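You operate a simulated robot arm through the tools that you are given. There is no shell and no other tool.

Carry out the task below with a simulated robot arm. There is one attempt and no reset: what you move stays moved.

JOB
Dispense 15 ml into the DOSE tube at the fill seat.
Fine: set the stroke stop, swing the outlet over the tube, then back over the waste pot. Set down upright: tube. Where these are worked on the way, their far stop is far enough and under half their travel is too little: outlet.

Only the result counts: the job must be done as asked and must still hold three seconds after the hand-in. Knocking over, shifting, dropping, spilling or breaking anything else fails it.

ROBOT AND FRAMES
A 6-joint arm with a two-finger parallel gripper, fixed in place. Base frame: the origin is at the foot of the arm, x ahead of it, y to its left, z up; the work surface is at about z = 740. Units: mm, rad, N and s.
With the tool pointing down near the work surface it reaches from about 300 to 700 mm from the base axis. Its first joint turns from -2.897 to 2.897 rad. Payload 4.1 kg.
The tool frame sits at the grasp point between the pads (the TCP): z along the fingers, y along the line on which they close. The tips reach 23 mm beyond it. Largest opening 94 mm; finger width 38, thickness 10; the body of the gripper, 54 by 96 mm, starts 39 mm behind the TCP.
Orientation is told as [roll, pitch, yaw] about the base's x, y, z axes, in that order, counted from this pose: with the fingers straight down and closing along the base's y, the tool's x points along the base's -x, its y along +y and its z along -z.

CONTROLS
- The arm moves only by the tool jog_arm. Its argument "commands" is a list of rows, each a list of 7 numbers: the finger opening in mm, from 0 to 94, then the shift along the tool's x, y, z in units of 150 mm (1.0 is 150 mm), then the turn, a rotation vector about the tool's x, y, z in units of 120 degrees (1.0 is 120 degrees). In form: [[hand, x, y, z, ax, ay, az], ...]. A call has 1 to 20 rows; each row is the pose to reach, as a shift and turn from the pose commanded when the call began, along the tool's axes at that moment. A call with a number of a shift or a turn outside -1 to 1 is refused whole. Each row takes 0.2 s and may step no farther than 50 mm and 0.15 rad from the row before; otherwise, or with a gripper value out of range, the whole call is refused. A pose out of reach is approached as far as the arm can. The call stops where the force on the tool passes 40 N (or 10 N more than at its start, if that is more) or the arm is blocked; 0.2 s more then pass. Each finger travels about 45 mm/s and halts on what it meets, pressing with about 40 N; the grip force reading is that of the motor and also rises with nothing between the fingers. The clock runs only during rows and for 0.2 s after the last one: add rows that repeat a pose to give the fingers time. It gives the time, the measured TCP pose, the force on the tool (base axes), the opening and the grip force at its end, in the units of the frame above (readings bear some noise), with the torque about the TCP (base axes, N m) and any sound that the robot's microphone picked up.
- Cameras (640 x 400 px; columns grow to the right, rows downward): "scene" is fixed at [41.8, 512.2, 1498.6]; the picture's right is [-0.76, -0.65, 0.00], its down [-0.31, 0.36, -0.88] and it looks along [0.57, -0.67, -0.47] (base axes); focal length 269 px, centre (320, 200). "wrist" rides on the gripper at [86, 16, -74] in the tool frame; the picture's right is [-0.18, 0.98, 0.00], its down [-0.58, -0.11, -0.81] and it looks along [-0.79, -0.15, 0.59] (tool axes); focal length 243 px, centre (320, 200). There is no depth. A picture from a camera that has moved, and an enlarged one, comes with that camera's place and axes in the base frame and with its lens. The place of the scene camera against the robot may be out by one fixed shift of up to 25 mm in any direction.
- get_image(camera): a new picture of that camera. It takes no simulated time.
- slide_trunk(by): slides the trunk up (or, below 0, down) by that many mm; the arm rides with it, the base frame stays. It gives what a move gives, with no picture.
- enlarge(camera, box): a new picture of the part [left, top, right, bottom] of that camera's present view, enlarged. It takes no simulated time.
- close_job(): hands the job in; it is judged then, once.

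Places have to be worked out from the pictures, the camera data and where the tool is seen. Open the gripper and draw the arm clear of the work before you hand the job in, unless the task says otherwise.

The tools are called after ">>>" by a JSON object that holds its "name" and its "arguments". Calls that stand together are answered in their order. jog_arm: Moves the arm, as the interface text tells. Its arguments: {"type":"object","properties":{"commands":{"type":"array"}},"required":["commands"]} The other tools are called the same way: slide_trunk (by) slides the trunk up or down; get_image (camera) takes a picture; enlarge (camera, box) takes an enlarged picture of a part of a camera's view; close_job () hands the job in.

At the start:

```text
t: 0.0
ee_pos: [287.8, 182.8, 1389.7]
tcp_rot: [0.0, 0.001, 0.0]
contact_force: [0.2, -1.3, -0.2]
ft_torque: [0.01, -0.02, 0.01]
finger_gap: 94.3
grip_force: 0.0
trunk travel left (down, up): [-525.0, 65.0]
```

scene: 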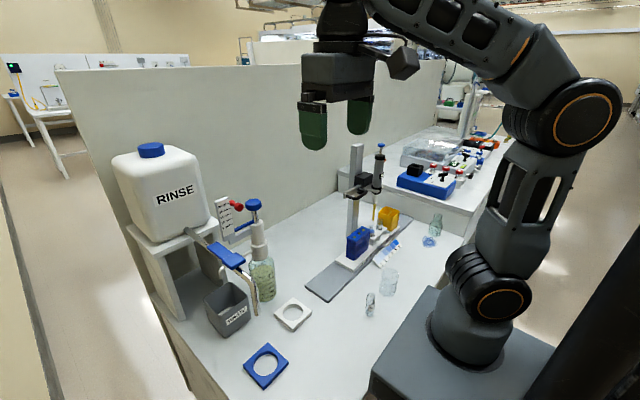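
wrist: 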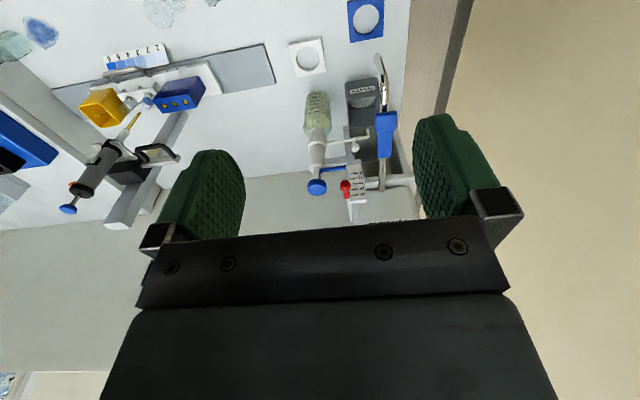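

The scene shows a rinse carboy, a bottle-top dispenser with a stroke stop scale, a waste pot, two seat rings, and a second station. I'll enlarge the relevant parts before moving.

>>> {"name": "enlarge", "arguments": {"camera": "scene", "box": [180, 180, 340, 280]}}

>>> {"name": "enlarge", "arguments": {"camera": "scene", "box": [180, 260, 420, 400]}}

>>> {"name": "enlarge", "arguments": {"camera": "scene", "box": [320, 130, 480, 330]}}

>>> {"name": "enlarge", "arguments": {"camera": "wrist", "box": [270, 0, 430, 220]}}

```text
4.00 times, centred on (260, 230) of scene
camera zoom: at [41.8, 512.2, 1498.6], right [-0.76, -0.65, 0.0], down [-0.31, 0.36, -0.88], along [0.57, -0.67, -0.47], focal length 1077 px, centre (560, 80)
```

zoom: 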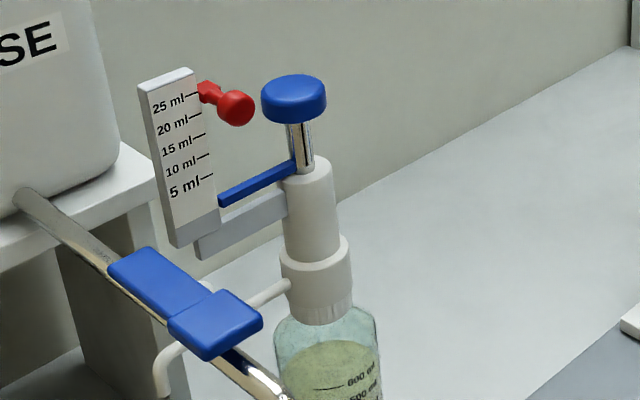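

```text
2.67 times, centred on (300, 330) of scene
camera zoom: at [41.8, 512.2, 1498.6], right [-0.76, -0.65, 0.0], down [-0.31, 0.36, -0.88], along [0.57, -0.67, -0.47], focal length 718 px, centre (373, -147)
```

zoom: 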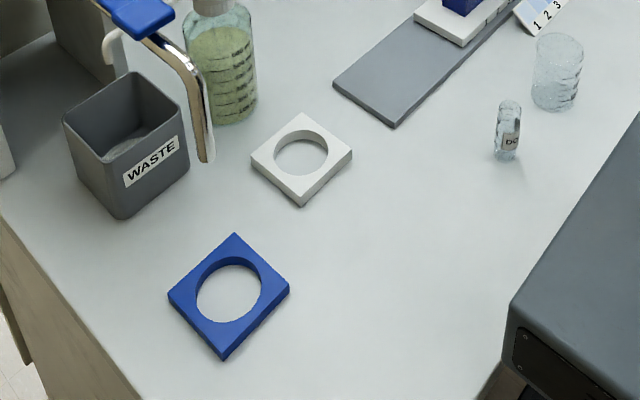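

```text
2.00 times, centred on (400, 230) of scene
camera zoom: at [41.8, 512.2, 1498.6], right [-0.76, -0.65, 0.0], down [-0.31, 0.36, -0.88], along [0.57, -0.67, -0.47], focal length 538 px, centre (160, 140)
```

zoom: 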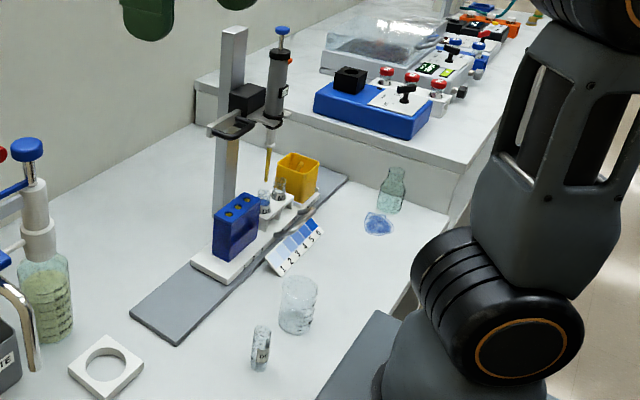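

```text
1.82 times, centred on (350, 110) of wrist
camera zoom: at [200.9, 200.4, 1464.9], right [0.18, 0.98, 0.0], down [0.58, -0.11, 0.81], along [0.79, -0.15, -0.59], focal length 441 px, centre (266, 364)
```

zoom: 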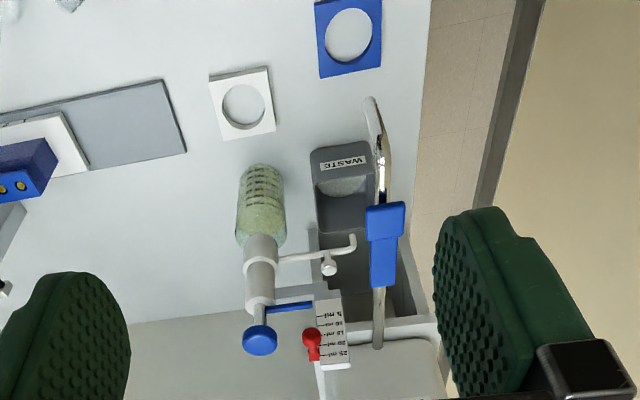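

By triangulation, the white ring (about 505, 105) looks like the fill seat: it lies about as far from the dispenser axis (about 645, 107) as the white spout's tip. The blue ring sits under the chrome rinse outlet. I'll move the wrist camera closer to the dispenser to get better measurements.

>>> {"name": "jog_arm", "arguments": {"commands": [[94, -0.15, 0, 0.15, 0, 0, 0], [94, -0.3, 0, 0.3, 0, 0, 0], [94, -0.45, 0, 0.45, 0, 0, 0], [94, -0.6, 0, 0.6, 0, 0, 0], [94, -0.6, 0, 0.6, 0, 0, 0]]}}

>>> {"name": "get_image", "arguments": {"camera": "wrist"}}

>>> {"name": "get_image", "arguments": {"camera": "scene"}}

```text
t: 1.2
ee_pos: [379.3, 182.7, 1299.7]
tcp_rot: [-0.001, 0.0, 0.0]
contact_force: [1.1, -0.5, 0.3]
ft_torque: [-0.01, 0.0, 0.03]
finger_gap: 93.9
grip_force: 0.1
trunk travel left (down, up): [-525.0, 65.0]
```

```text
taken
camera wrist: at [291.1, 200.2, 1374.2], right [0.18, 0.98, 0.0], down [0.58, -0.11, 0.81], along [0.79, -0.15, -0.59], focal length 243 px, centre (320, 200)
```

wrist: 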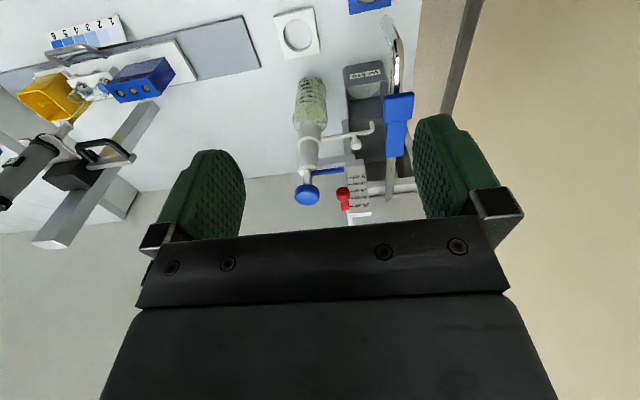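

```text
taken
```

scene: 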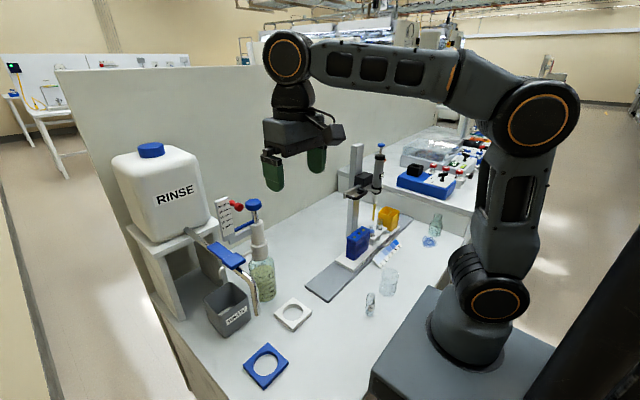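

The camera moved as expected, but the gripper hides the lower part of its view. I'll enlarge the dispenser from here.

>>> {"name": "enlarge", "arguments": {"camera": "wrist", "box": [270, 60, 430, 220]}}

>>> {"name": "enlarge", "arguments": {"camera": "scene", "box": [195, 185, 295, 265]}}

```text
2.50 times, centred on (350, 140) of wrist
camera zoom: at [291.1, 200.2, 1374.2], right [0.18, 0.98, 0.0], down [0.58, -0.11, 0.81], along [0.79, -0.15, -0.59], focal length 606 px, centre (245, 350)
```

zoom: 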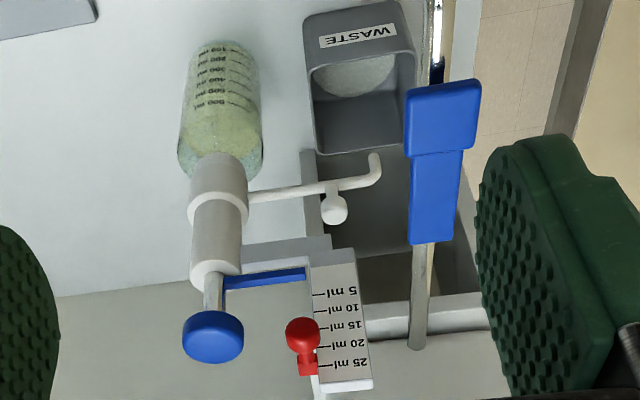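

```text
5.00 times, centred on (245, 225) of scene
camera zoom: at [41.8, 512.2, 1498.6], right [-0.76, -0.65, 0.0], down [-0.31, 0.36, -0.88], along [0.57, -0.67, -0.47], focal length 1346 px, centre (695, 75)
```

zoom: 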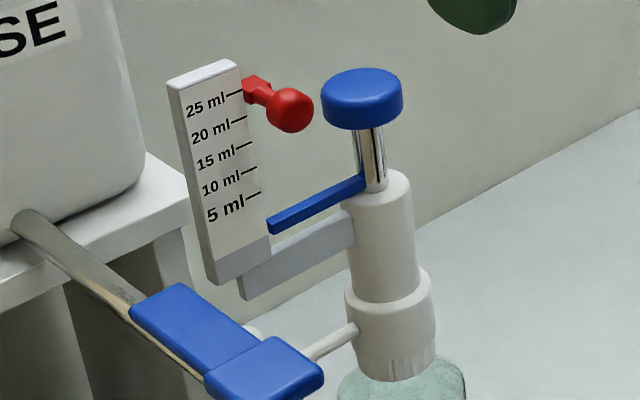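

The red stop slides on the edge of the plate at about the 25 ml mark, with its knob pointing toward the robot. The spout has an upright white handle peg. I'll move sideways for a second viewpoint so I can measure depth.

>>> {"name": "jog_arm", "arguments": {"commands": [[94, 0, -0.25, 0, 0, 0, 0], [94, 0, -0.5, 0, 0, 0, 0], [94, 0, -0.75, 0, 0, 0, 0], [94, 0, -1.0, 0, 0, 0, 0], [94, 0, -1.0, 0, 0, 0, 0]]}}

>>> {"name": "get_image", "arguments": {"camera": "wrist"}}

>>> {"name": "enlarge", "arguments": {"camera": "wrist", "box": [340, 40, 500, 220]}}

```text
t: 2.4
ee_pos: [379.8, 31.6, 1300.7]
tcp_rot: [0.0, 0.0, 0.001]
contact_force: [0.2, 0.0, 0.2]
ft_torque: [0.02, -0.02, 0.02]
finger_gap: 94.1
grip_force: 0.0
trunk travel left (down, up): [-525.0, 65.0]
```

```text
taken
camera wrist: at [292.1, 49.5, 1376.4], right [0.18, 0.98, 0.0], down [0.58, -0.11, 0.81], along [0.79, -0.15, -0.59], focal length 243 px, centre (320, 200)
```

wrist: 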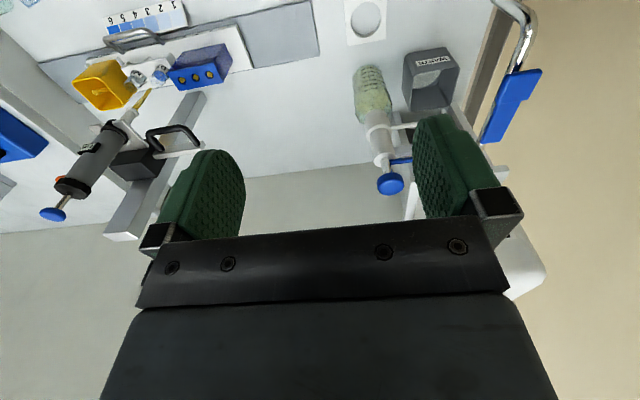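

```text
2.22 times, centred on (420, 130) of wrist
camera zoom: at [292.1, 49.5, 1376.4], right [0.18, 0.98, 0.0], down [0.58, -0.11, 0.81], along [0.79, -0.15, -0.59], focal length 539 px, centre (98, 356)
```

zoom: 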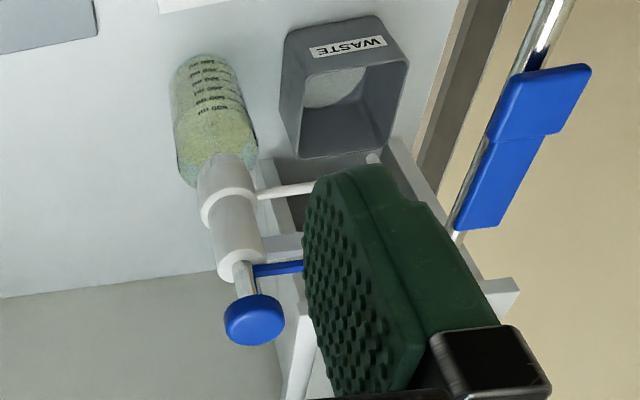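

The right finger hides the scale from here. I'll yaw the tool about 23° so the camera faces the dispenser.

>>> {"name": "jog_arm", "arguments": {"commands": [[94, 0, 0, 0, 0, 0, -0.06], [94, 0, 0, 0, 0, 0, -0.12], [94, 0, 0, 0, 0, 0, -0.19], [94, 0, 0, 0, 0, 0, -0.19]]}}

>>> {"name": "get_image", "arguments": {"camera": "wrist"}}

>>> {"name": "enlarge", "arguments": {"camera": "wrist", "box": [240, 40, 420, 220]}}

```text
t: 3.4
ee_pos: [379.4, 33.6, 1300.2]
tcp_rot: [-0.001, 0.0, 0.4]
contact_force: [1.1, 0.4, -0.6]
ft_torque: [-0.01, 0.02, 0.0]
finger_gap: 93.8
grip_force: 0.1
trunk travel left (down, up): [-525.0, 65.0]
```

```text
taken
camera wrist: at [292.0, 15.0, 1375.4], right [-0.21, 0.98, 0.0], down [0.58, 0.13, 0.81], along [0.79, 0.17, -0.59], focal length 243 px, centre (320, 200)
```

wrist: 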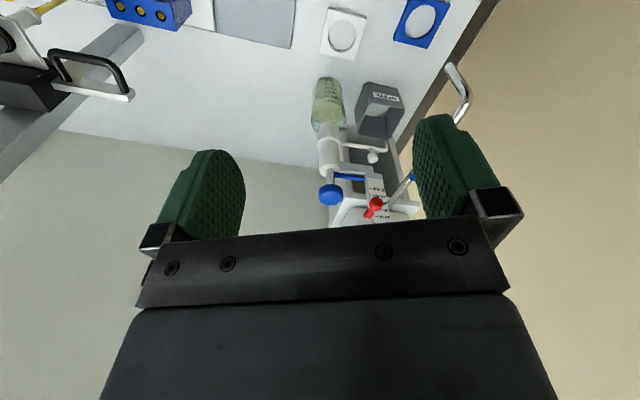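

```text
2.22 times, centred on (330, 130) of wrist
camera zoom: at [292.0, 15.0, 1375.4], right [-0.21, 0.98, 0.0], down [0.58, 0.13, 0.81], along [0.79, 0.17, -0.59], focal length 539 px, centre (298, 356)
```

zoom: 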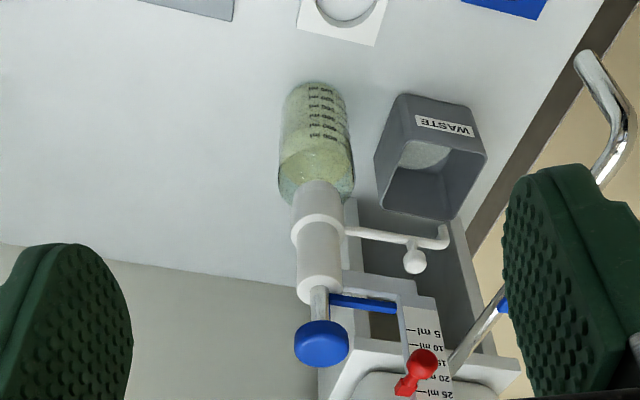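

Two-view triangulation gives:
- Red stop knob at about (602, 181, 1135), with the scale at about 3.07 mm per ml.
- Plunger knob at about (640, 112, 1099).
- Spout handle ball at about (640, 213, 975).
- Spout tip at about (640, 253, 918).
- White seat at about (502, 111).

I'll start with the stroke stop, so I'm moving toward the red knob with yaw back at zero.

>>> {"name": "jog_arm", "arguments": {"commands": [[94, -0.234, 0.082, 0, 0, 0, 0.0475], [80, -0.468, 0.164, 0, 0, 0, 0.095], [70, -0.702, 0.247, 0, 0, 0, 0.1425], [60, -0.935, 0.329, 0, 0, 0, 0.19], [50, -0.935, 0.329, 0, 0, 0, 0.19]]}}

>>> {"name": "get_image", "arguments": {"camera": "wrist"}}

>>> {"name": "get_image", "arguments": {"camera": "scene"}}

```text
t: 4.6
ee_pos: [488.9, 132.8, 1302.1]
tcp_rot: [-0.002, -0.001, -0.001]
contact_force: [-0.9, 0.0, -0.5]
ft_torque: [0.02, 0.0, 0.03]
finger_gap: 50.1
grip_force: 0.0
trunk travel left (down, up): [-525.0, 65.0]
```

```text
taken
camera wrist: at [401.1, 150.4, 1376.1], right [0.18, 0.98, 0.0], down [0.58, -0.11, 0.81], along [0.79, -0.15, -0.59], focal length 243 px, centre (320, 200)
```

wrist: 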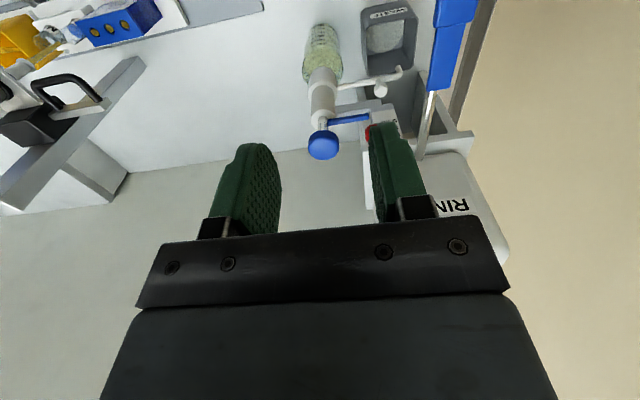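

```text
taken
```

scene: 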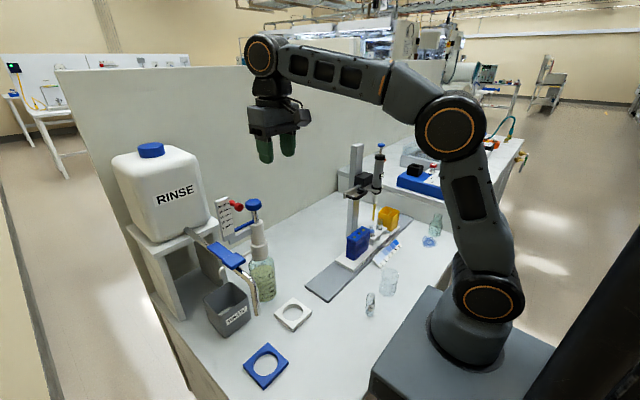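

The pose matches. Next I'll move to about (560, 181, 1220), in front of and above the red knob, and check the alignment.

>>> {"name": "jog_arm", "arguments": {"commands": [[56, -0.118, 0.08, 0.137, 0, 0, 0], [56, -0.237, 0.16, 0.273, 0, 0, 0], [56, -0.355, 0.24, 0.41, 0, 0, 0], [56, -0.473, 0.32, 0.547, 0, 0, 0], [56, -0.473, 0.32, 0.547, 0, 0, 0]]}}

>>> {"name": "get_image", "arguments": {"camera": "wrist"}}

>>> {"name": "enlarge", "arguments": {"camera": "scene", "box": [195, 145, 325, 245]}}

```text
t: 5.8
ee_pos: [559.9, 180.7, 1218.8]
tcp_rot: [0.0, 0.0, 0.0]
contact_force: [1.2, 0.4, 0.9]
ft_torque: [0.01, 0.03, 0.03]
finger_gap: 55.7
grip_force: 0.2
trunk travel left (down, up): [-525.0, 65.0]
```

```text
taken
camera wrist: at [472.5, 198.1, 1293.2], right [0.18, 0.98, 0.0], down [0.58, -0.11, 0.81], along [0.79, -0.15, -0.59], focal length 243 px, centre (320, 200)
```

wrist: 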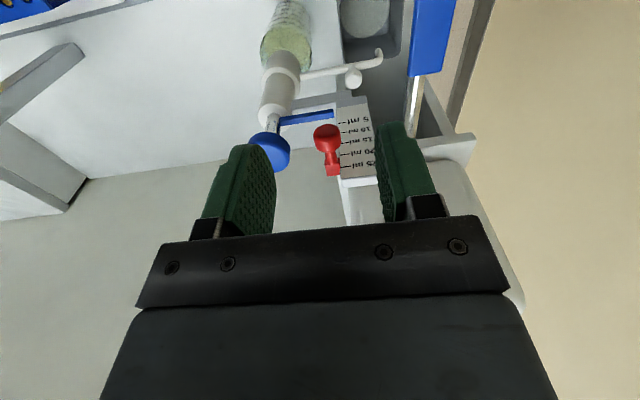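

```text
4.00 times, centred on (260, 195) of scene
camera zoom: at [41.8, 512.2, 1498.6], right [-0.76, -0.65, 0.0], down [-0.31, 0.36, -0.88], along [0.57, -0.67, -0.47], focal length 1077 px, centre (560, 220)
```

zoom: 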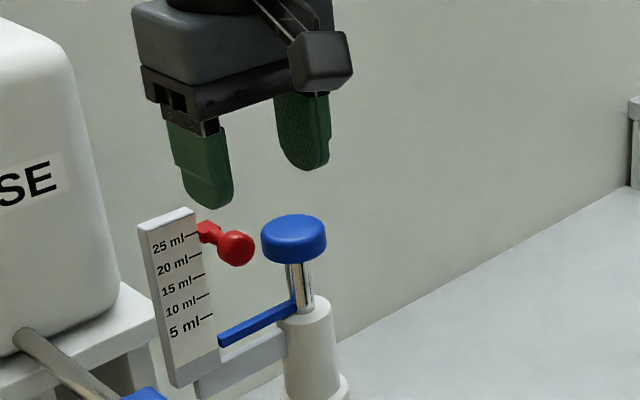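

The red knob sits centred between the fingers in y. I'll enlarge the scale to read exactly where the stop sits relative to the marks.

>>> {"name": "enlarge", "arguments": {"camera": "wrist", "box": [290, 90, 390, 190]}}

>>> {"name": "enlarge", "arguments": {"camera": "scene", "box": [210, 190, 270, 235]}}

```text
4.00 times, centred on (340, 140) of wrist
camera zoom: at [472.5, 198.1, 1293.2], right [0.18, 0.98, 0.0], down [0.58, -0.11, 0.81], along [0.79, -0.15, -0.59], focal length 970 px, centre (240, 440)
```

zoom: 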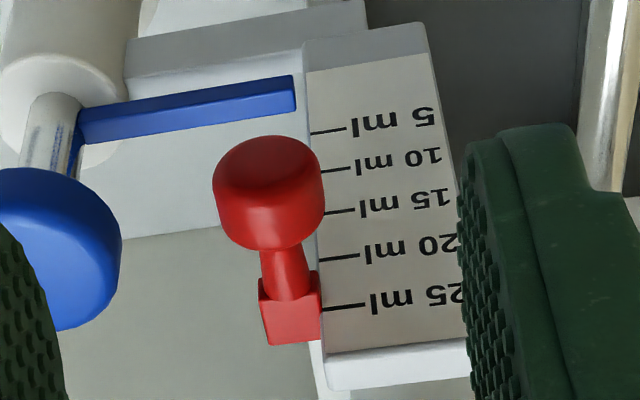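

```text
8.89 times, centred on (240, 212) of scene
camera zoom: at [41.8, 512.2, 1498.6], right [-0.76, -0.65, 0.0], down [-0.31, 0.36, -0.88], along [0.57, -0.67, -0.47], focal length 2394 px, centre (1031, 89)
```

zoom: 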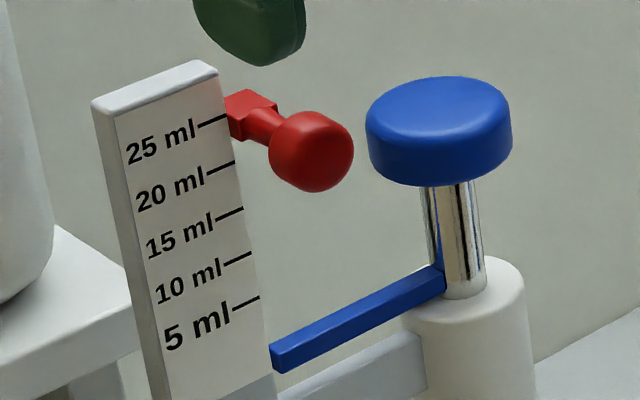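

The stop block's centre sits on the 25 ml mark, and the red head is about 23 mm wide. I'll move over it (x≈594), then lower to z≈1140 with the fingers straddling the head.

>>> {"name": "jog_arm", "arguments": {"commands": [[56, -0.113, 0, 0, 0, 0, 0], [56, -0.227, 0, 0, 0, 0, 0], [56, -0.227, 0, 0.13, 0, 0, 0], [56, -0.227, 0, 0.26, 0, 0, 0], [56, -0.227, 0, 0.39, 0, 0, 0], [56, -0.227, 0, 0.525, 0, 0, 0], [56, -0.227, 0, 0.525, 0, 0, 0]]}}

>>> {"name": "get_image", "arguments": {"camera": "wrist"}}

>>> {"name": "enlarge", "arguments": {"camera": "scene", "box": [195, 165, 285, 235]}}

```text
t: 7.4
ee_pos: [593.0, 180.7, 1139.6]
tcp_rot: [-0.001, 0.0, -0.001]
contact_force: [0.0, 0.3, 0.3]
ft_torque: [0.02, -0.02, 0.05]
finger_gap: 56.1
grip_force: 0.0
trunk travel left (down, up): [-525.0, 65.0]
```

```text
taken
camera wrist: at [505.6, 197.6, 1213.9], right [0.18, 0.98, 0.0], down [0.58, -0.11, 0.81], along [0.79, -0.15, -0.59], focal length 243 px, centre (320, 200)
```

wrist: 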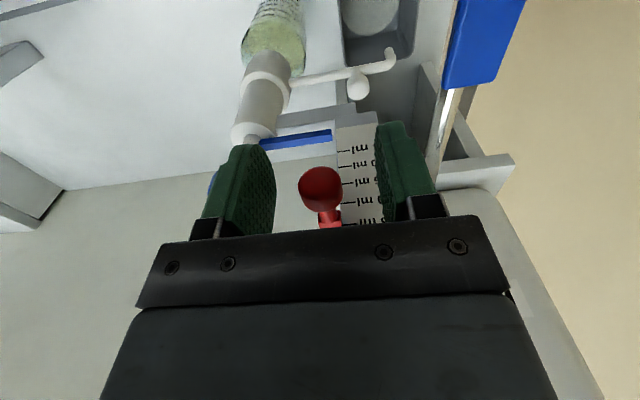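

```text
5.71 times, centred on (240, 200) of scene
camera zoom: at [41.8, 512.2, 1498.6], right [-0.76, -0.65, 0.0], down [-0.31, 0.36, -0.88], along [0.57, -0.67, -0.47], focal length 1539 px, centre (777, 200)
```

zoom: 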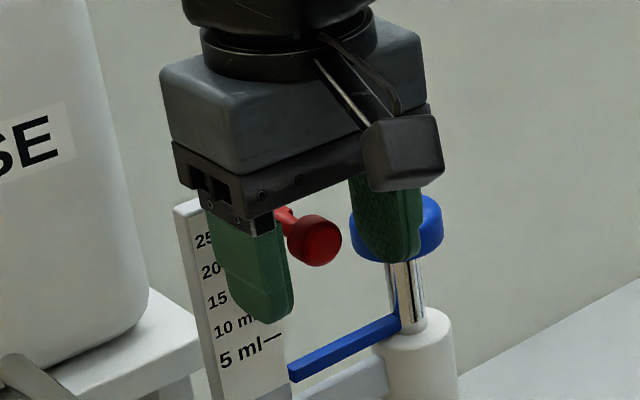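

The fingers straddle the red head, which I measure at about (602, 180, 1133), and nothing is touching. I'll close on it.

>>> {"name": "jog_arm", "arguments": {"commands": [[40, 0, 0, 0, 0, 0, 0], [28, 0, 0, 0, 0, 0, 0], [15, 0, 0, 0, 0, 0, 0], [10, 0, 0, 0, 0, 0, 0], [10, 0, 0, 0, 0, 0, 0]]}}

>>> {"name": "enlarge", "arguments": {"camera": "wrist", "box": [260, 100, 420, 230]}}

```text
t: 8.6
ee_pos: [592.9, 178.7, 1139.5]
tcp_rot: [-0.001, 0.0, 0.0]
contact_force: [-1.9, -4.9, -1.1]
ft_torque: [-0.1, 0.06, -0.13]
finger_gap: 21.0
grip_force: 45.4
trunk travel left (down, up): [-525.0, 65.0]
```

```text
3.08 times, centred on (340, 165) of wrist
camera zoom: at [505.7, 196.5, 1214.1], right [0.18, 0.98, 0.0], down [0.58, -0.11, 0.81], along [0.79, -0.15, -0.59], focal length 746 px, centre (258, 308)
```

zoom: 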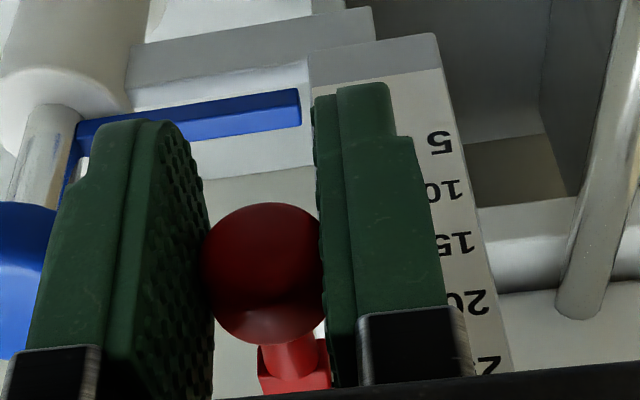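

I have the head gripped at a 21 mm gap. The TCP was pulled about 2 mm in y, so I'll relax that and slide the stop down 30 mm in small steps, watching the force.

>>> {"name": "jog_arm", "arguments": {"commands": [[10, 0, -0.0133, 0.02, 0, 0, 0], [10, 0, -0.0133, 0.05, 0, 0, 0], [10, 0, -0.0133, 0.08, 0, 0, 0], [10, 0, -0.0133, 0.11, 0, 0, 0], [10, 0, -0.0133, 0.14, 0, 0, 0], [10, 0, -0.0133, 0.17, 0, 0, 0], [10, 0, -0.0133, 0.195, 0, 0, 0], [10, 0, -0.0133, 0.195, 0, 0, 0]]}}

>>> {"name": "enlarge", "arguments": {"camera": "wrist", "box": [260, 100, 420, 230]}}

>>> {"name": "enlarge", "arguments": {"camera": "scene", "box": [205, 180, 285, 240]}}

```text
t: 10.4
ee_pos: [593.5, 178.4, 1108.8]
tcp_rot: [0.001, 0.002, 0.0]
contact_force: [1.0, 2.1, -0.9]
ft_torque: [0.04, -0.38, 0.05]
finger_gap: 21.3
grip_force: 44.3
trunk travel left (down, up): [-525.0, 65.0]
```

```text
3.08 times, centred on (340, 165) of wrist
camera zoom: at [505.6, 196.3, 1184.1], right [0.18, 0.98, 0.0], down [0.58, -0.11, 0.81], along [0.79, -0.15, -0.59], focal length 746 px, centre (258, 308)
```

zoom: 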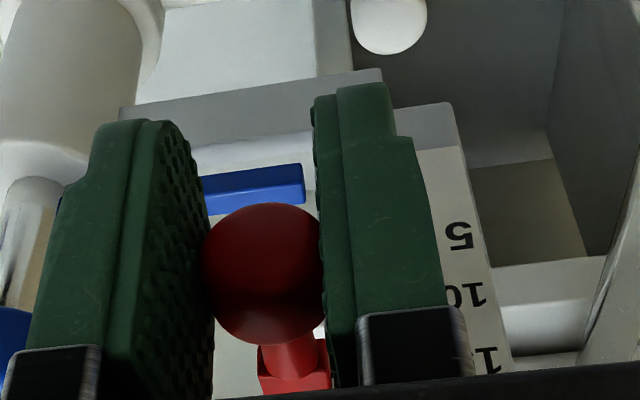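

```text
6.67 times, centred on (245, 210) of scene
camera zoom: at [41.8, 512.2, 1498.6], right [-0.76, -0.65, 0.0], down [-0.31, 0.36, -0.88], along [0.57, -0.67, -0.47], focal length 1795 px, centre (820, 133)
```

zoom: 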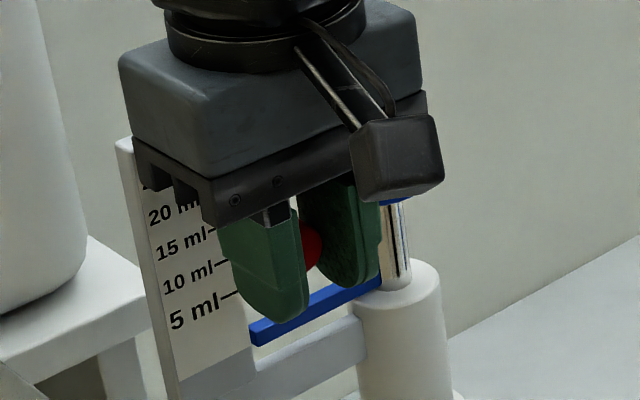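

The stop moved down about 30.7 mm with no slip in the grip. I'll release, retreat up and back, and read the setting.

>>> {"name": "jog_arm", "arguments": {"commands": [[30, 0, 0, 0, 0, 0, 0], [45, 0, 0, 0, 0, 0, 0], [56, 0, 0, 0, 0, 0, 0], [56, 0, 0, 0, 0, 0, 0], [56, 0, 0, -0.2, 0, 0, 0], [56, 0, 0, -0.5, 0, 0, 0], [56, 0, 0, -0.75, 0, 0, 0], [56, 0.2, 0, -0.9, 0, 0, 0], [56, 0.2, 0, -0.9, 0, 0, 0]]}}

>>> {"name": "enlarge", "arguments": {"camera": "wrist", "box": [280, 80, 400, 190]}}

>>> {"name": "enlarge", "arguments": {"camera": "scene", "box": [210, 190, 270, 235]}}

```text
t: 12.4
ee_pos: [561.5, 179.7, 1244.9]
tcp_rot: [0.0, 0.001, 0.001]
contact_force: [0.2, -0.4, 0.1]
ft_torque: [0.01, 0.0, -0.02]
finger_gap: 56.1
grip_force: 0.0
trunk travel left (down, up): [-525.0, 65.0]
```

```text
3.64 times, centred on (340, 135) of wrist
camera zoom: at [475.1, 196.4, 1319.8], right [0.18, 0.98, 0.0], down [0.58, -0.11, 0.81], along [0.79, -0.15, -0.59], focal length 882 px, centre (247, 436)
```

zoom: 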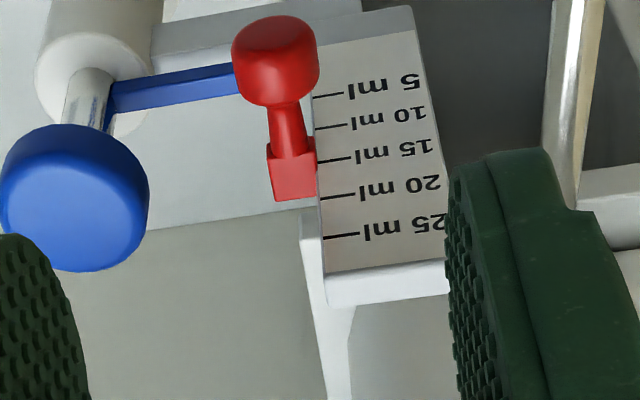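

```text
8.89 times, centred on (240, 212) of scene
camera zoom: at [41.8, 512.2, 1498.6], right [-0.76, -0.65, 0.0], down [-0.31, 0.36, -0.88], along [0.57, -0.67, -0.47], focal length 2394 px, centre (1031, 89)
```

zoom: 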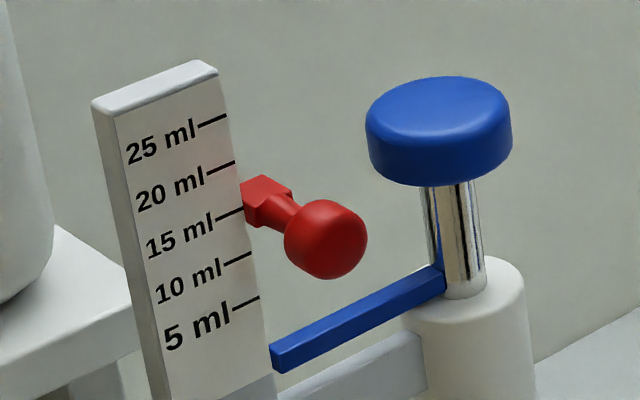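

The block looks close to the 15 ml mark, perhaps slightly high. I'll zoom further to measure it precisely.

>>> {"name": "enlarge", "arguments": {"camera": "scene", "box": [222, 194, 252, 216]}}

>>> {"name": "enlarge", "arguments": {"camera": "wrist", "box": [325, 95, 375, 145]}}

```text
16.00 times, centred on (237, 205) of scene
camera zoom: at [41.8, 512.2, 1498.6], right [-0.76, -0.65, 0.0], down [-0.31, 0.36, -0.88], along [0.57, -0.67, -0.47], focal length 4308 px, centre (1648, 120)
```

zoom: 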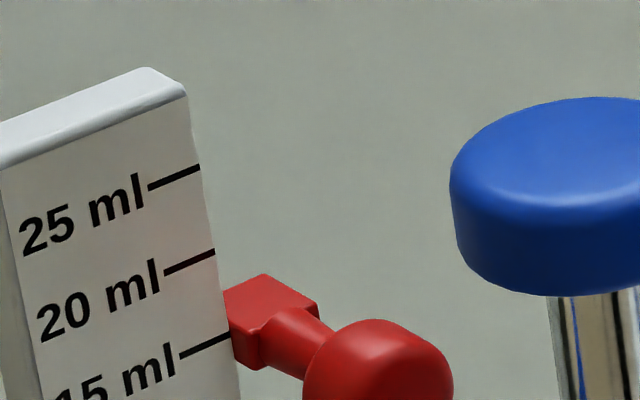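

```text
8.00 times, centred on (350, 120) of wrist
camera zoom: at [475.1, 196.4, 1319.8], right [0.18, 0.98, 0.0], down [0.58, -0.11, 0.81], along [0.79, -0.15, -0.59], focal length 1941 px, centre (80, 840)
```

zoom: 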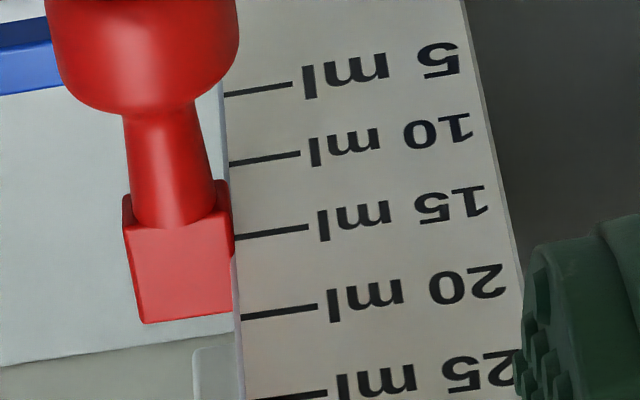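

I'll zoom in further on the stop block from both cameras; these enlargements are newly rendered, so the detail is real.

>>> {"name": "enlarge", "arguments": {"camera": "scene", "box": [230, 204, 250, 218]}}

>>> {"name": "enlarge", "arguments": {"camera": "wrist", "box": [335, 105, 360, 125]}}

```text
16.00 times, centred on (240, 211) of scene
camera zoom: at [41.8, 512.2, 1498.6], right [-0.76, -0.65, 0.0], down [-0.31, 0.36, -0.88], along [0.57, -0.67, -0.47], focal length 4308 px, centre (1600, 24)
```

zoom: 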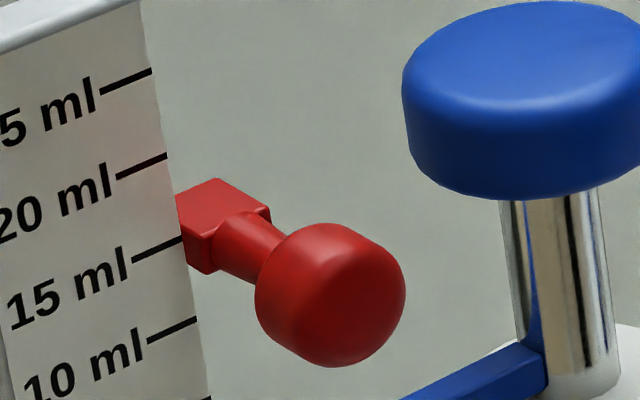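

```text
16.00 times, centred on (348, 115) of wrist
camera zoom: at [475.1, 196.4, 1319.8], right [0.18, 0.98, 0.0], down [0.58, -0.11, 0.81], along [0.79, -0.15, -0.59], focal length 3882 px, centre (-120, 1560)
```

zoom: 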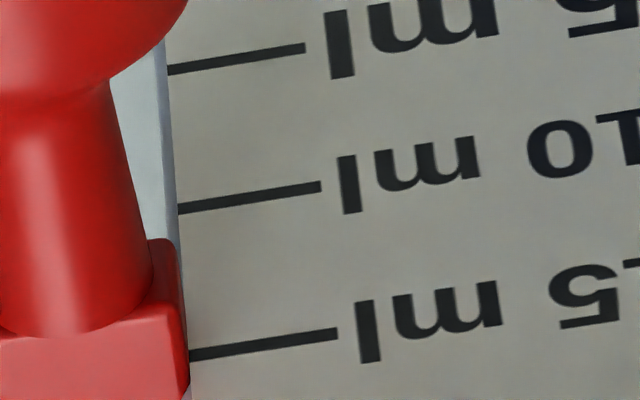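

At this zoom the block centre reads roughly 0.45 ml above the 15 ml tick, which agrees with the commanded 29.25 mm of travel. I'll grip again, nudge it down 1.6 mm, release, retreat and check.

>>> {"name": "jog_arm", "arguments": {"commands": [[56, -0.2, 0, 0.15, 0, 0, 0], [56, -0.2, 0, 0.4, 0, 0, 0], [56, -0.2, 0, 0.65, 0, 0, 0], [56, -0.2, 0, 0.9, 0, 0, 0], [56, -0.2, 0, 0.9, 0, 0, 0], [40, -0.2, 0, 0.9, 0, 0, 0], [28, -0.2, 0, 0.9, 0, 0, 0], [15, -0.2, 0, 0.9, 0, 0, 0], [10, -0.2, 0, 0.9, 0, 0, 0], [10, -0.2, 0, 0.9, 0, 0, 0], [10, -0.2, 0, 0.905, 0, 0, 0], [10, -0.2, 0, 0.911, 0, 0, 0], [10, -0.2, 0, 0.911, 0, 0, 0], [10, -0.2, 0, 0.911, 0, 0, 0]]}}

```text
t: 15.4
ee_pos: [592.6, 180.0, 1110.0]
tcp_rot: [0.0, 0.001, 0.0]
contact_force: [-3.2, -1.7, 0.1]
ft_torque: [0.0, 0.1, -0.04]
finger_gap: 21.7
grip_force: 44.4
trunk travel left (down, up): [-525.0, 65.0]
```

The head is gripped and nudged. I'll release and retreat to the same viewpoint to compare.

>>> {"name": "jog_arm", "arguments": {"commands": [[30, 0, 0, 0, 0, 0, 0], [45, 0, 0, 0, 0, 0, 0], [56, 0, 0, 0, 0, 0, 0], [56, 0, 0, 0, 0, 0, 0], [56, 0, 0, -0.2, 0, 0, 0], [56, 0, 0, -0.5, 0, 0, 0], [56, 0, 0, -0.75, 0, 0, 0], [56, 0.2, 0, -0.911, 0, 0, 0], [56, 0.2, 0, -0.911, 0, 0, 0]]}}

>>> {"name": "enlarge", "arguments": {"camera": "wrist", "box": [325, 95, 375, 145]}}

>>> {"name": "enlarge", "arguments": {"camera": "scene", "box": [230, 204, 250, 218]}}

>>> {"name": "enlarge", "arguments": {"camera": "scene", "box": [210, 190, 270, 235]}}

```text
t: 17.4
ee_pos: [563.2, 178.0, 1246.5]
tcp_rot: [0.0, 0.0, -0.001]
contact_force: [-0.5, -0.4, 0.1]
ft_torque: [0.03, 0.0, 0.03]
finger_gap: 55.9
grip_force: 0.1
trunk travel left (down, up): [-525.0, 65.0]
```

```text
8.00 times, centred on (350, 120) of wrist
camera zoom: at [476.3, 195.6, 1320.2], right [0.18, 0.98, 0.0], down [0.58, -0.11, 0.81], along [0.79, -0.15, -0.59], focal length 1941 px, centre (80, 840)
```

zoom: 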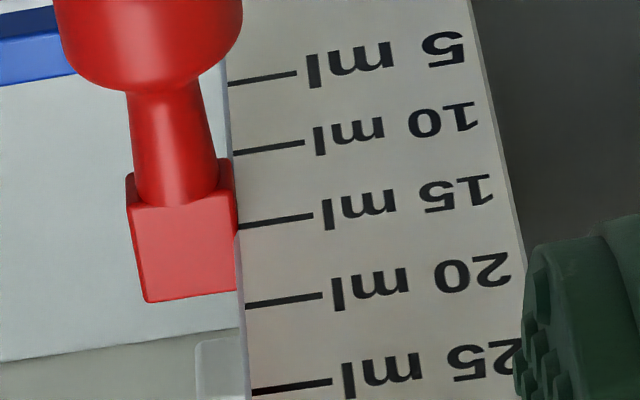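

```text
16.00 times, centred on (240, 211) of scene
camera zoom: at [41.8, 512.2, 1498.6], right [-0.76, -0.65, 0.0], down [-0.31, 0.36, -0.88], along [0.57, -0.67, -0.47], focal length 4308 px, centre (1600, 24)
```

zoom: 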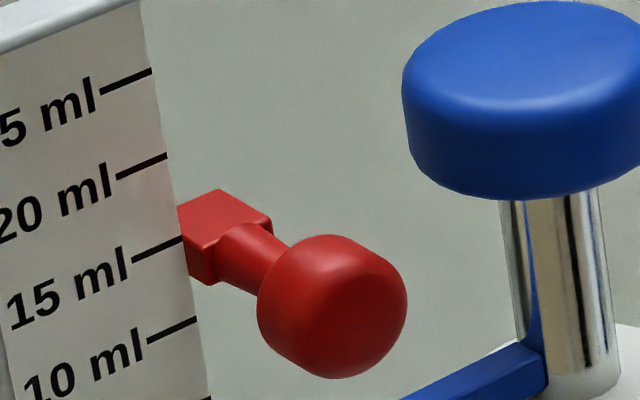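

```text
8.89 times, centred on (240, 212) of scene
camera zoom: at [41.8, 512.2, 1498.6], right [-0.76, -0.65, 0.0], down [-0.31, 0.36, -0.88], along [0.57, -0.67, -0.47], focal length 2394 px, centre (1031, 89)
```

zoom: 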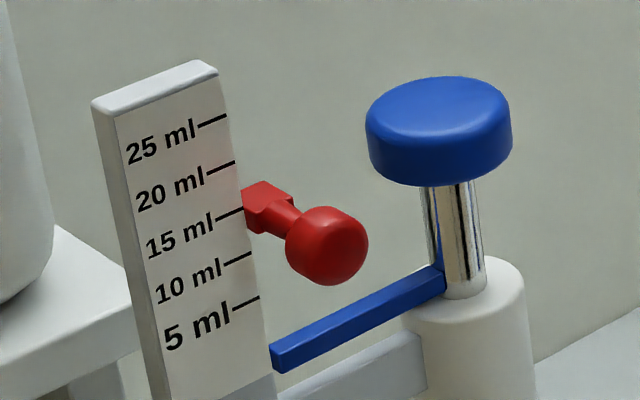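

Rows 11 px apart from two views give slightly different readings because of parallax. I'll tilt the tool 36° so the wrist camera looks horizontally at the plate, level with the stop, for a parallax-free reading.

>>> {"name": "jog_arm", "arguments": {"commands": [[56, 0.15, 0, 0.1, 0, -0.06, 0], [56, 0.16, 0, 0.3, 0, -0.12, 0], [56, 0.16, 0, 0.5, 0, -0.18, 0], [56, 0.155, 0, 0.7, 0, -0.24, 0], [56, 0.152, 0, 0.93, 0, -0.3017, 0], [56, 0.152, 0, 0.93, 0, -0.3017, 0]]}}

>>> {"name": "get_image", "arguments": {"camera": "wrist"}}

>>> {"name": "enlarge", "arguments": {"camera": "wrist", "box": [290, 110, 410, 230]}}

```text
t: 18.8
ee_pos: [540.0, 181.3, 1104.4]
tcp_rot: [0.002, -0.632, 0.0]
contact_force: [-0.8, -0.3, -0.3]
ft_torque: [-0.01, 0.01, -0.02]
finger_gap: 56.0
grip_force: 0.1
trunk travel left (down, up): [-525.0, 65.0]
```

```text
taken
camera wrist: at [426.0, 198.1, 1113.3], right [0.15, 0.98, 0.11], down [-0.01, -0.11, 0.99], along [0.99, -0.15, -0.01], focal length 243 px, centre (320, 200)
```

wrist: 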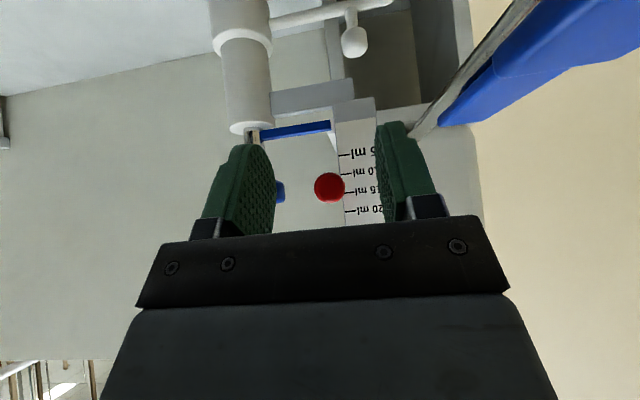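

```text
3.33 times, centred on (350, 170) of wrist
camera zoom: at [426.0, 198.1, 1113.3], right [0.15, 0.98, 0.11], down [-0.01, -0.11, 0.99], along [0.99, -0.15, -0.01], focal length 809 px, centre (220, 300)
```

zoom: 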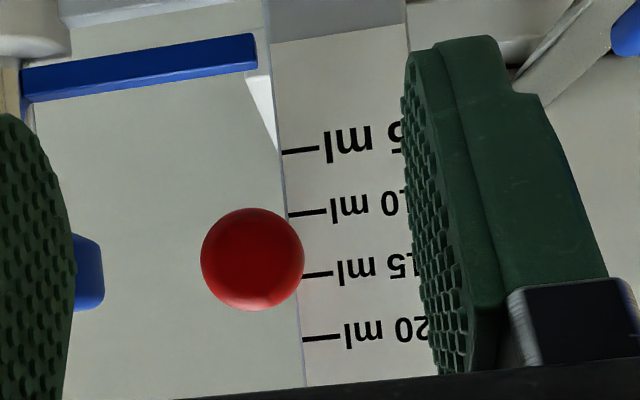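

From level, the red head's centre reads a little below the 15 ml tick, but it hides the block. I'll shift the camera 50 mm toward -y with a small yaw so the block's near edge shows beside the head.

>>> {"name": "jog_arm", "arguments": {"commands": [[56, 0, -0.067, 0, -0.034, 0, -0.0463], [56, 0, -0.133, 0, -0.0677, 0, -0.0925], [56, 0, -0.133, 0, -0.0677, 0, -0.0925]]}}

>>> {"name": "get_image", "arguments": {"camera": "wrist"}}

>>> {"name": "enlarge", "arguments": {"camera": "wrist", "box": [300, 130, 400, 230]}}

```text
t: 19.6
ee_pos: [541.6, 159.4, 1104.4]
tcp_rot: [-0.001, -0.632, 0.24]
contact_force: [-0.1, -1.3, -0.4]
ft_torque: [-0.04, 0.0, 0.01]
finger_gap: 56.1
grip_force: 0.0
trunk travel left (down, up): [-525.0, 65.0]
```

```text
taken
camera wrist: at [425.8, 149.7, 1113.9], right [-0.09, 0.99, 0.11], down [0.02, -0.11, 0.99], along [1.0, 0.09, -0.01], focal length 243 px, centre (320, 200)
```

wrist: 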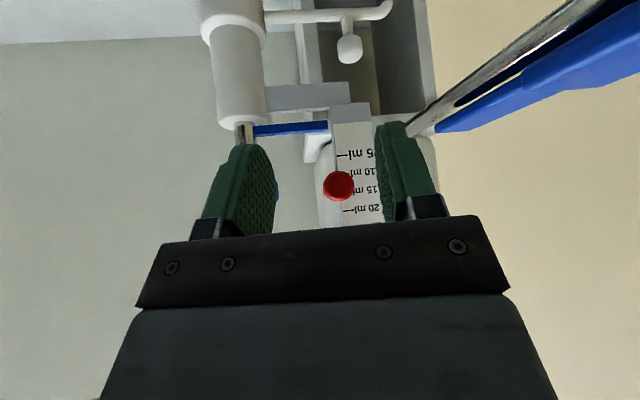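

```text
4.00 times, centred on (350, 180) of wrist
camera zoom: at [425.8, 149.7, 1113.9], right [-0.09, 0.99, 0.11], down [0.02, -0.11, 0.99], along [1.0, 0.09, -0.01], focal length 970 px, centre (200, 280)
```

zoom: 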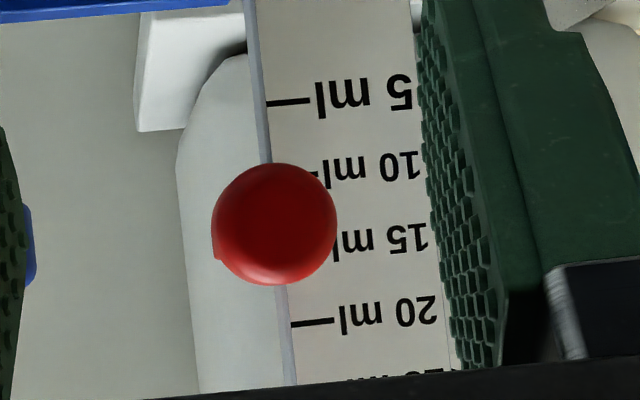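

A corner of the block now just shows beside the head. I'll zoom in there.

>>> {"name": "enlarge", "arguments": {"camera": "wrist", "box": [340, 160, 375, 215]}}

>>> {"name": "enlarge", "arguments": {"camera": "wrist", "box": [340, 175, 365, 195]}}

```text
7.27 times, centred on (358, 188) of wrist
camera zoom: at [425.8, 149.7, 1113.9], right [-0.09, 0.99, 0.11], down [0.02, -0.11, 0.99], along [1.0, 0.09, -0.01], focal length 1764 px, centre (47, 291)
```

zoom: 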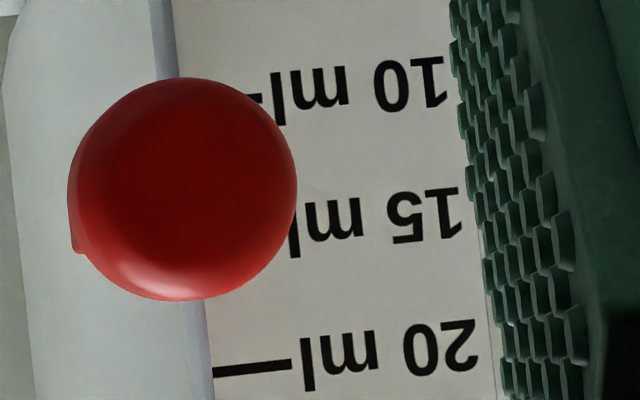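

```text
16.00 times, centred on (352, 185) of wrist
camera zoom: at [425.8, 149.7, 1113.9], right [-0.09, 0.99, 0.11], down [0.02, -0.11, 0.99], along [1.0, 0.09, -0.01], focal length 3882 px, centre (-200, 440)
```

zoom: 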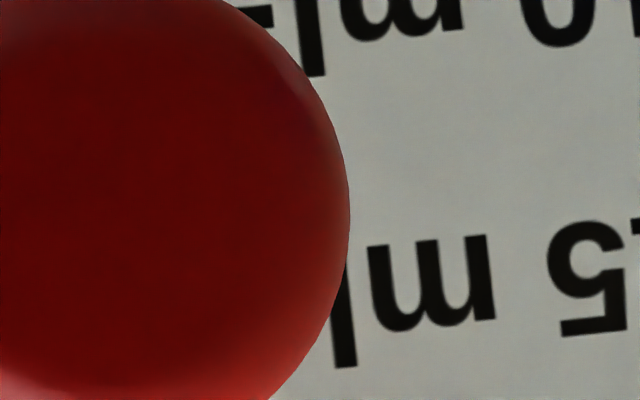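

The visible corner suggests the block's top edge sits on the 15 ml tick, with its centre about 3.7 mm lower. What matters physically is the gap between the blue arm's top and the stop's underside, so I'll view both level-on from further round the -y side.

>>> {"name": "jog_arm", "arguments": {"commands": [[56, 0.061, -0.1, 0.117, -0.0316, 0, -0.0432], [56, 0.1219, -0.2007, 0.2346, -0.0632, 0, -0.0864], [56, 0.1219, -0.2007, 0.2346, -0.0632, 0, -0.0864]]}}

>>> {"name": "get_image", "arguments": {"camera": "wrist"}}

>>> {"name": "enlarge", "arguments": {"camera": "wrist", "box": [300, 130, 400, 230]}}

```text
t: 20.4
ee_pos: [553.9, 130.9, 1064.7]
tcp_rot: [0.0, -0.631, 0.466]
contact_force: [0.1, -0.5, 0.6]
ft_torque: [-0.01, -0.02, -0.03]
finger_gap: 56.0
grip_force: 0.2
trunk travel left (down, up): [-525.0, 65.0]
```

```text
taken
camera wrist: at [444.3, 95.5, 1073.8], right [-0.31, 0.95, 0.11], down [0.04, -0.1, 0.99], along [0.95, 0.31, -0.01], focal length 243 px, centre (320, 200)
```

wrist: 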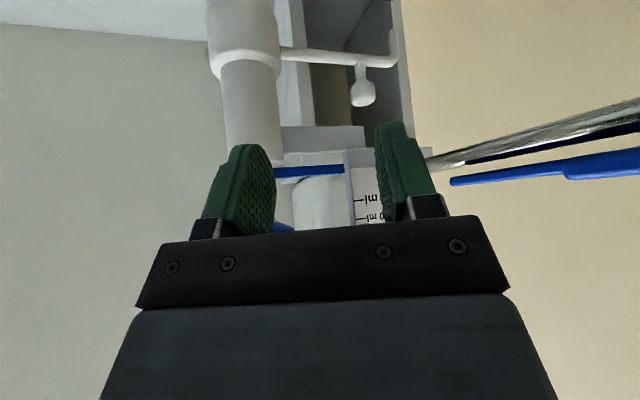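

```text
4.00 times, centred on (350, 180) of wrist
camera zoom: at [444.3, 95.5, 1073.8], right [-0.31, 0.95, 0.11], down [0.04, -0.1, 0.99], along [0.95, 0.31, -0.01], focal length 970 px, centre (200, 280)
```

zoom: 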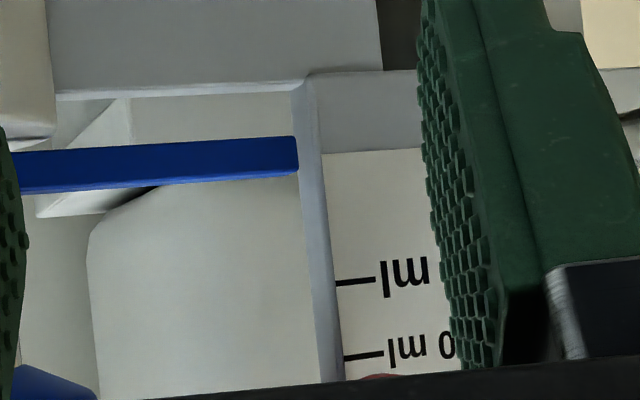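

Stereo between these level views gives 3.17 mm per ml. The gap from the arm's top to the stop's underside comes out at about 47.6 mm, or 15.0 ml. The block also sits relative to the 15 ml tick exactly as it did to the 25 ml tick at the start. I'm taking the stop as set and retreating to look at the DOSE tube.

>>> {"name": "jog_arm", "arguments": {"commands": [[56, -0.03, 0.05, -0.2, 0, 0.03, 0], [56, -0.06, 0.1, -0.4, 0, 0.09, 0], [56, -0.09, 0.15, -0.6, 0, 0.15, 0], [56, -0.105, 0.18, -0.749, 0, 0.21, 0], [56, -0.105, 0.18, -0.749, 0, 0.27, 0], [56, -0.105, 0.18, -0.749, 0, 0.3013, 0], [56, -0.105, 0.18, -0.749, 0, 0.3013, 0]]}}

```text
t: 22.0
ee_pos: [494.9, 131.1, 1167.3]
tcp_rot: [0.0, 0.001, 0.464]
contact_force: [-0.7, -0.6, 0.7]
ft_torque: [0.02, -0.02, 0.0]
finger_gap: 56.3
grip_force: 0.1
trunk travel left (down, up): [-525.0, 65.0]
```

The tool is vertical again. I'll travel toward the DOSE tube near (310, -62) in two legs, removing the yaw on the way.

>>> {"name": "jog_arm", "arguments": {"commands": [[56, 0.22, -0.067, 0.167, 0, 0, 0.0554], [56, 0.44, -0.134, 0.333, 0, 0, 0.1108], [56, 0.66, -0.201, 0.5, 0, 0, 0.1662], [56, 0.879, -0.268, 0.667, 0, 0, 0.2216], [56, 0.879, -0.268, 0.667, 0, 0, 0.2216]]}}

>>> {"name": "get_image", "arguments": {"camera": "wrist"}}

>>> {"name": "get_image", "arguments": {"camera": "scene"}}

```text
t: 23.2
ee_pos: [391.6, 36.0, 1066.9]
tcp_rot: [-0.001, -0.001, 0.002]
contact_force: [0.3, -0.3, 0.1]
ft_torque: [0.01, -0.04, -0.03]
finger_gap: 56.0
grip_force: 0.1
trunk travel left (down, up): [-525.0, 65.0]
```

```text
taken
camera wrist: at [304.7, 54.0, 1141.5], right [0.18, 0.98, 0.0], down [0.58, -0.11, 0.81], along [0.79, -0.15, -0.59], focal length 243 px, centre (320, 200)
```

wrist: 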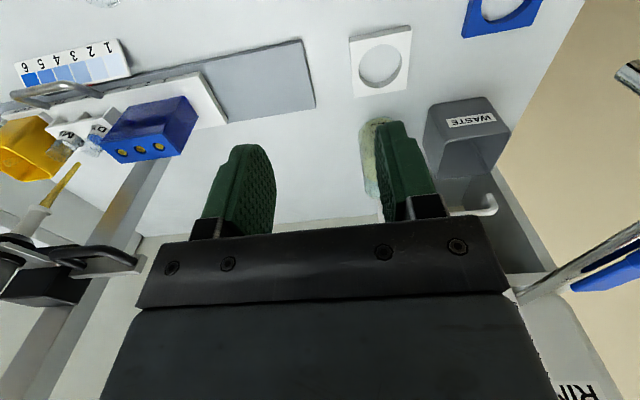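

```text
taken
```

scene: 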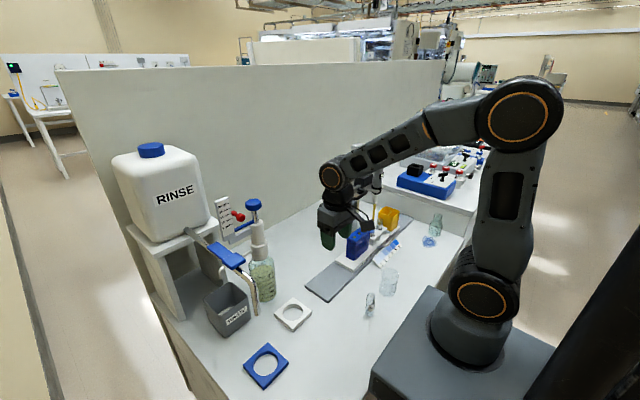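

I'll go on to above and just behind the tube so the wrist camera can see it.

>>> {"name": "jog_arm", "arguments": {"commands": [[56, 0.135, -0.13, 0.169, 0, 0, 0], [56, 0.271, -0.261, 0.339, 0, 0, 0], [56, 0.406, -0.392, 0.508, 0, 0, 0], [56, 0.542, -0.522, 0.678, 0, 0, 0], [56, 0.677, -0.653, 0.847, 0, 0, 0], [56, 0.677, -0.653, 0.847, 0, 0, 0]]}}

>>> {"name": "get_image", "arguments": {"camera": "wrist"}}

>>> {"name": "get_image", "arguments": {"camera": "scene"}}

```text
t: 24.6
ee_pos: [306.6, -67.1, 940.2]
tcp_rot: [0.001, -0.001, 0.002]
contact_force: [0.9, -0.6, 0.1]
ft_torque: [0.02, -0.01, -0.01]
finger_gap: 56.1
grip_force: 0.1
out of reach, approached as far as the arm can: row 5, 6
trunk travel left (down, up): [-525.0, 65.0]
```

```text
taken
camera wrist: at [219.3, -49.4, 1015.2], right [0.18, 0.98, 0.0], down [0.58, -0.11, 0.81], along [0.79, -0.15, -0.59], focal length 243 px, centre (320, 200)
```

wrist: 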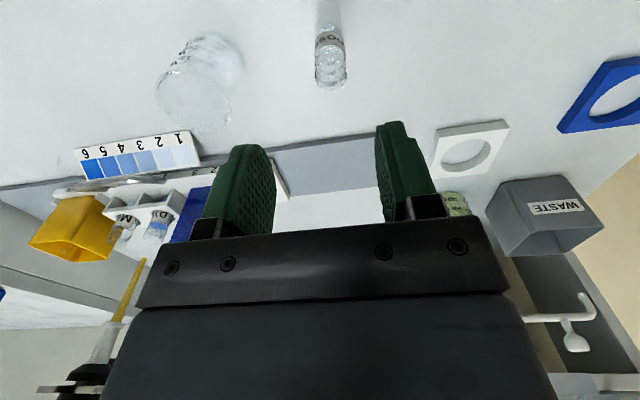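

```text
taken
```

scene: 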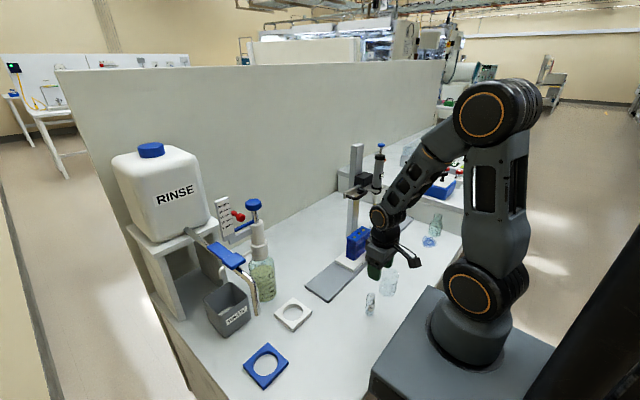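

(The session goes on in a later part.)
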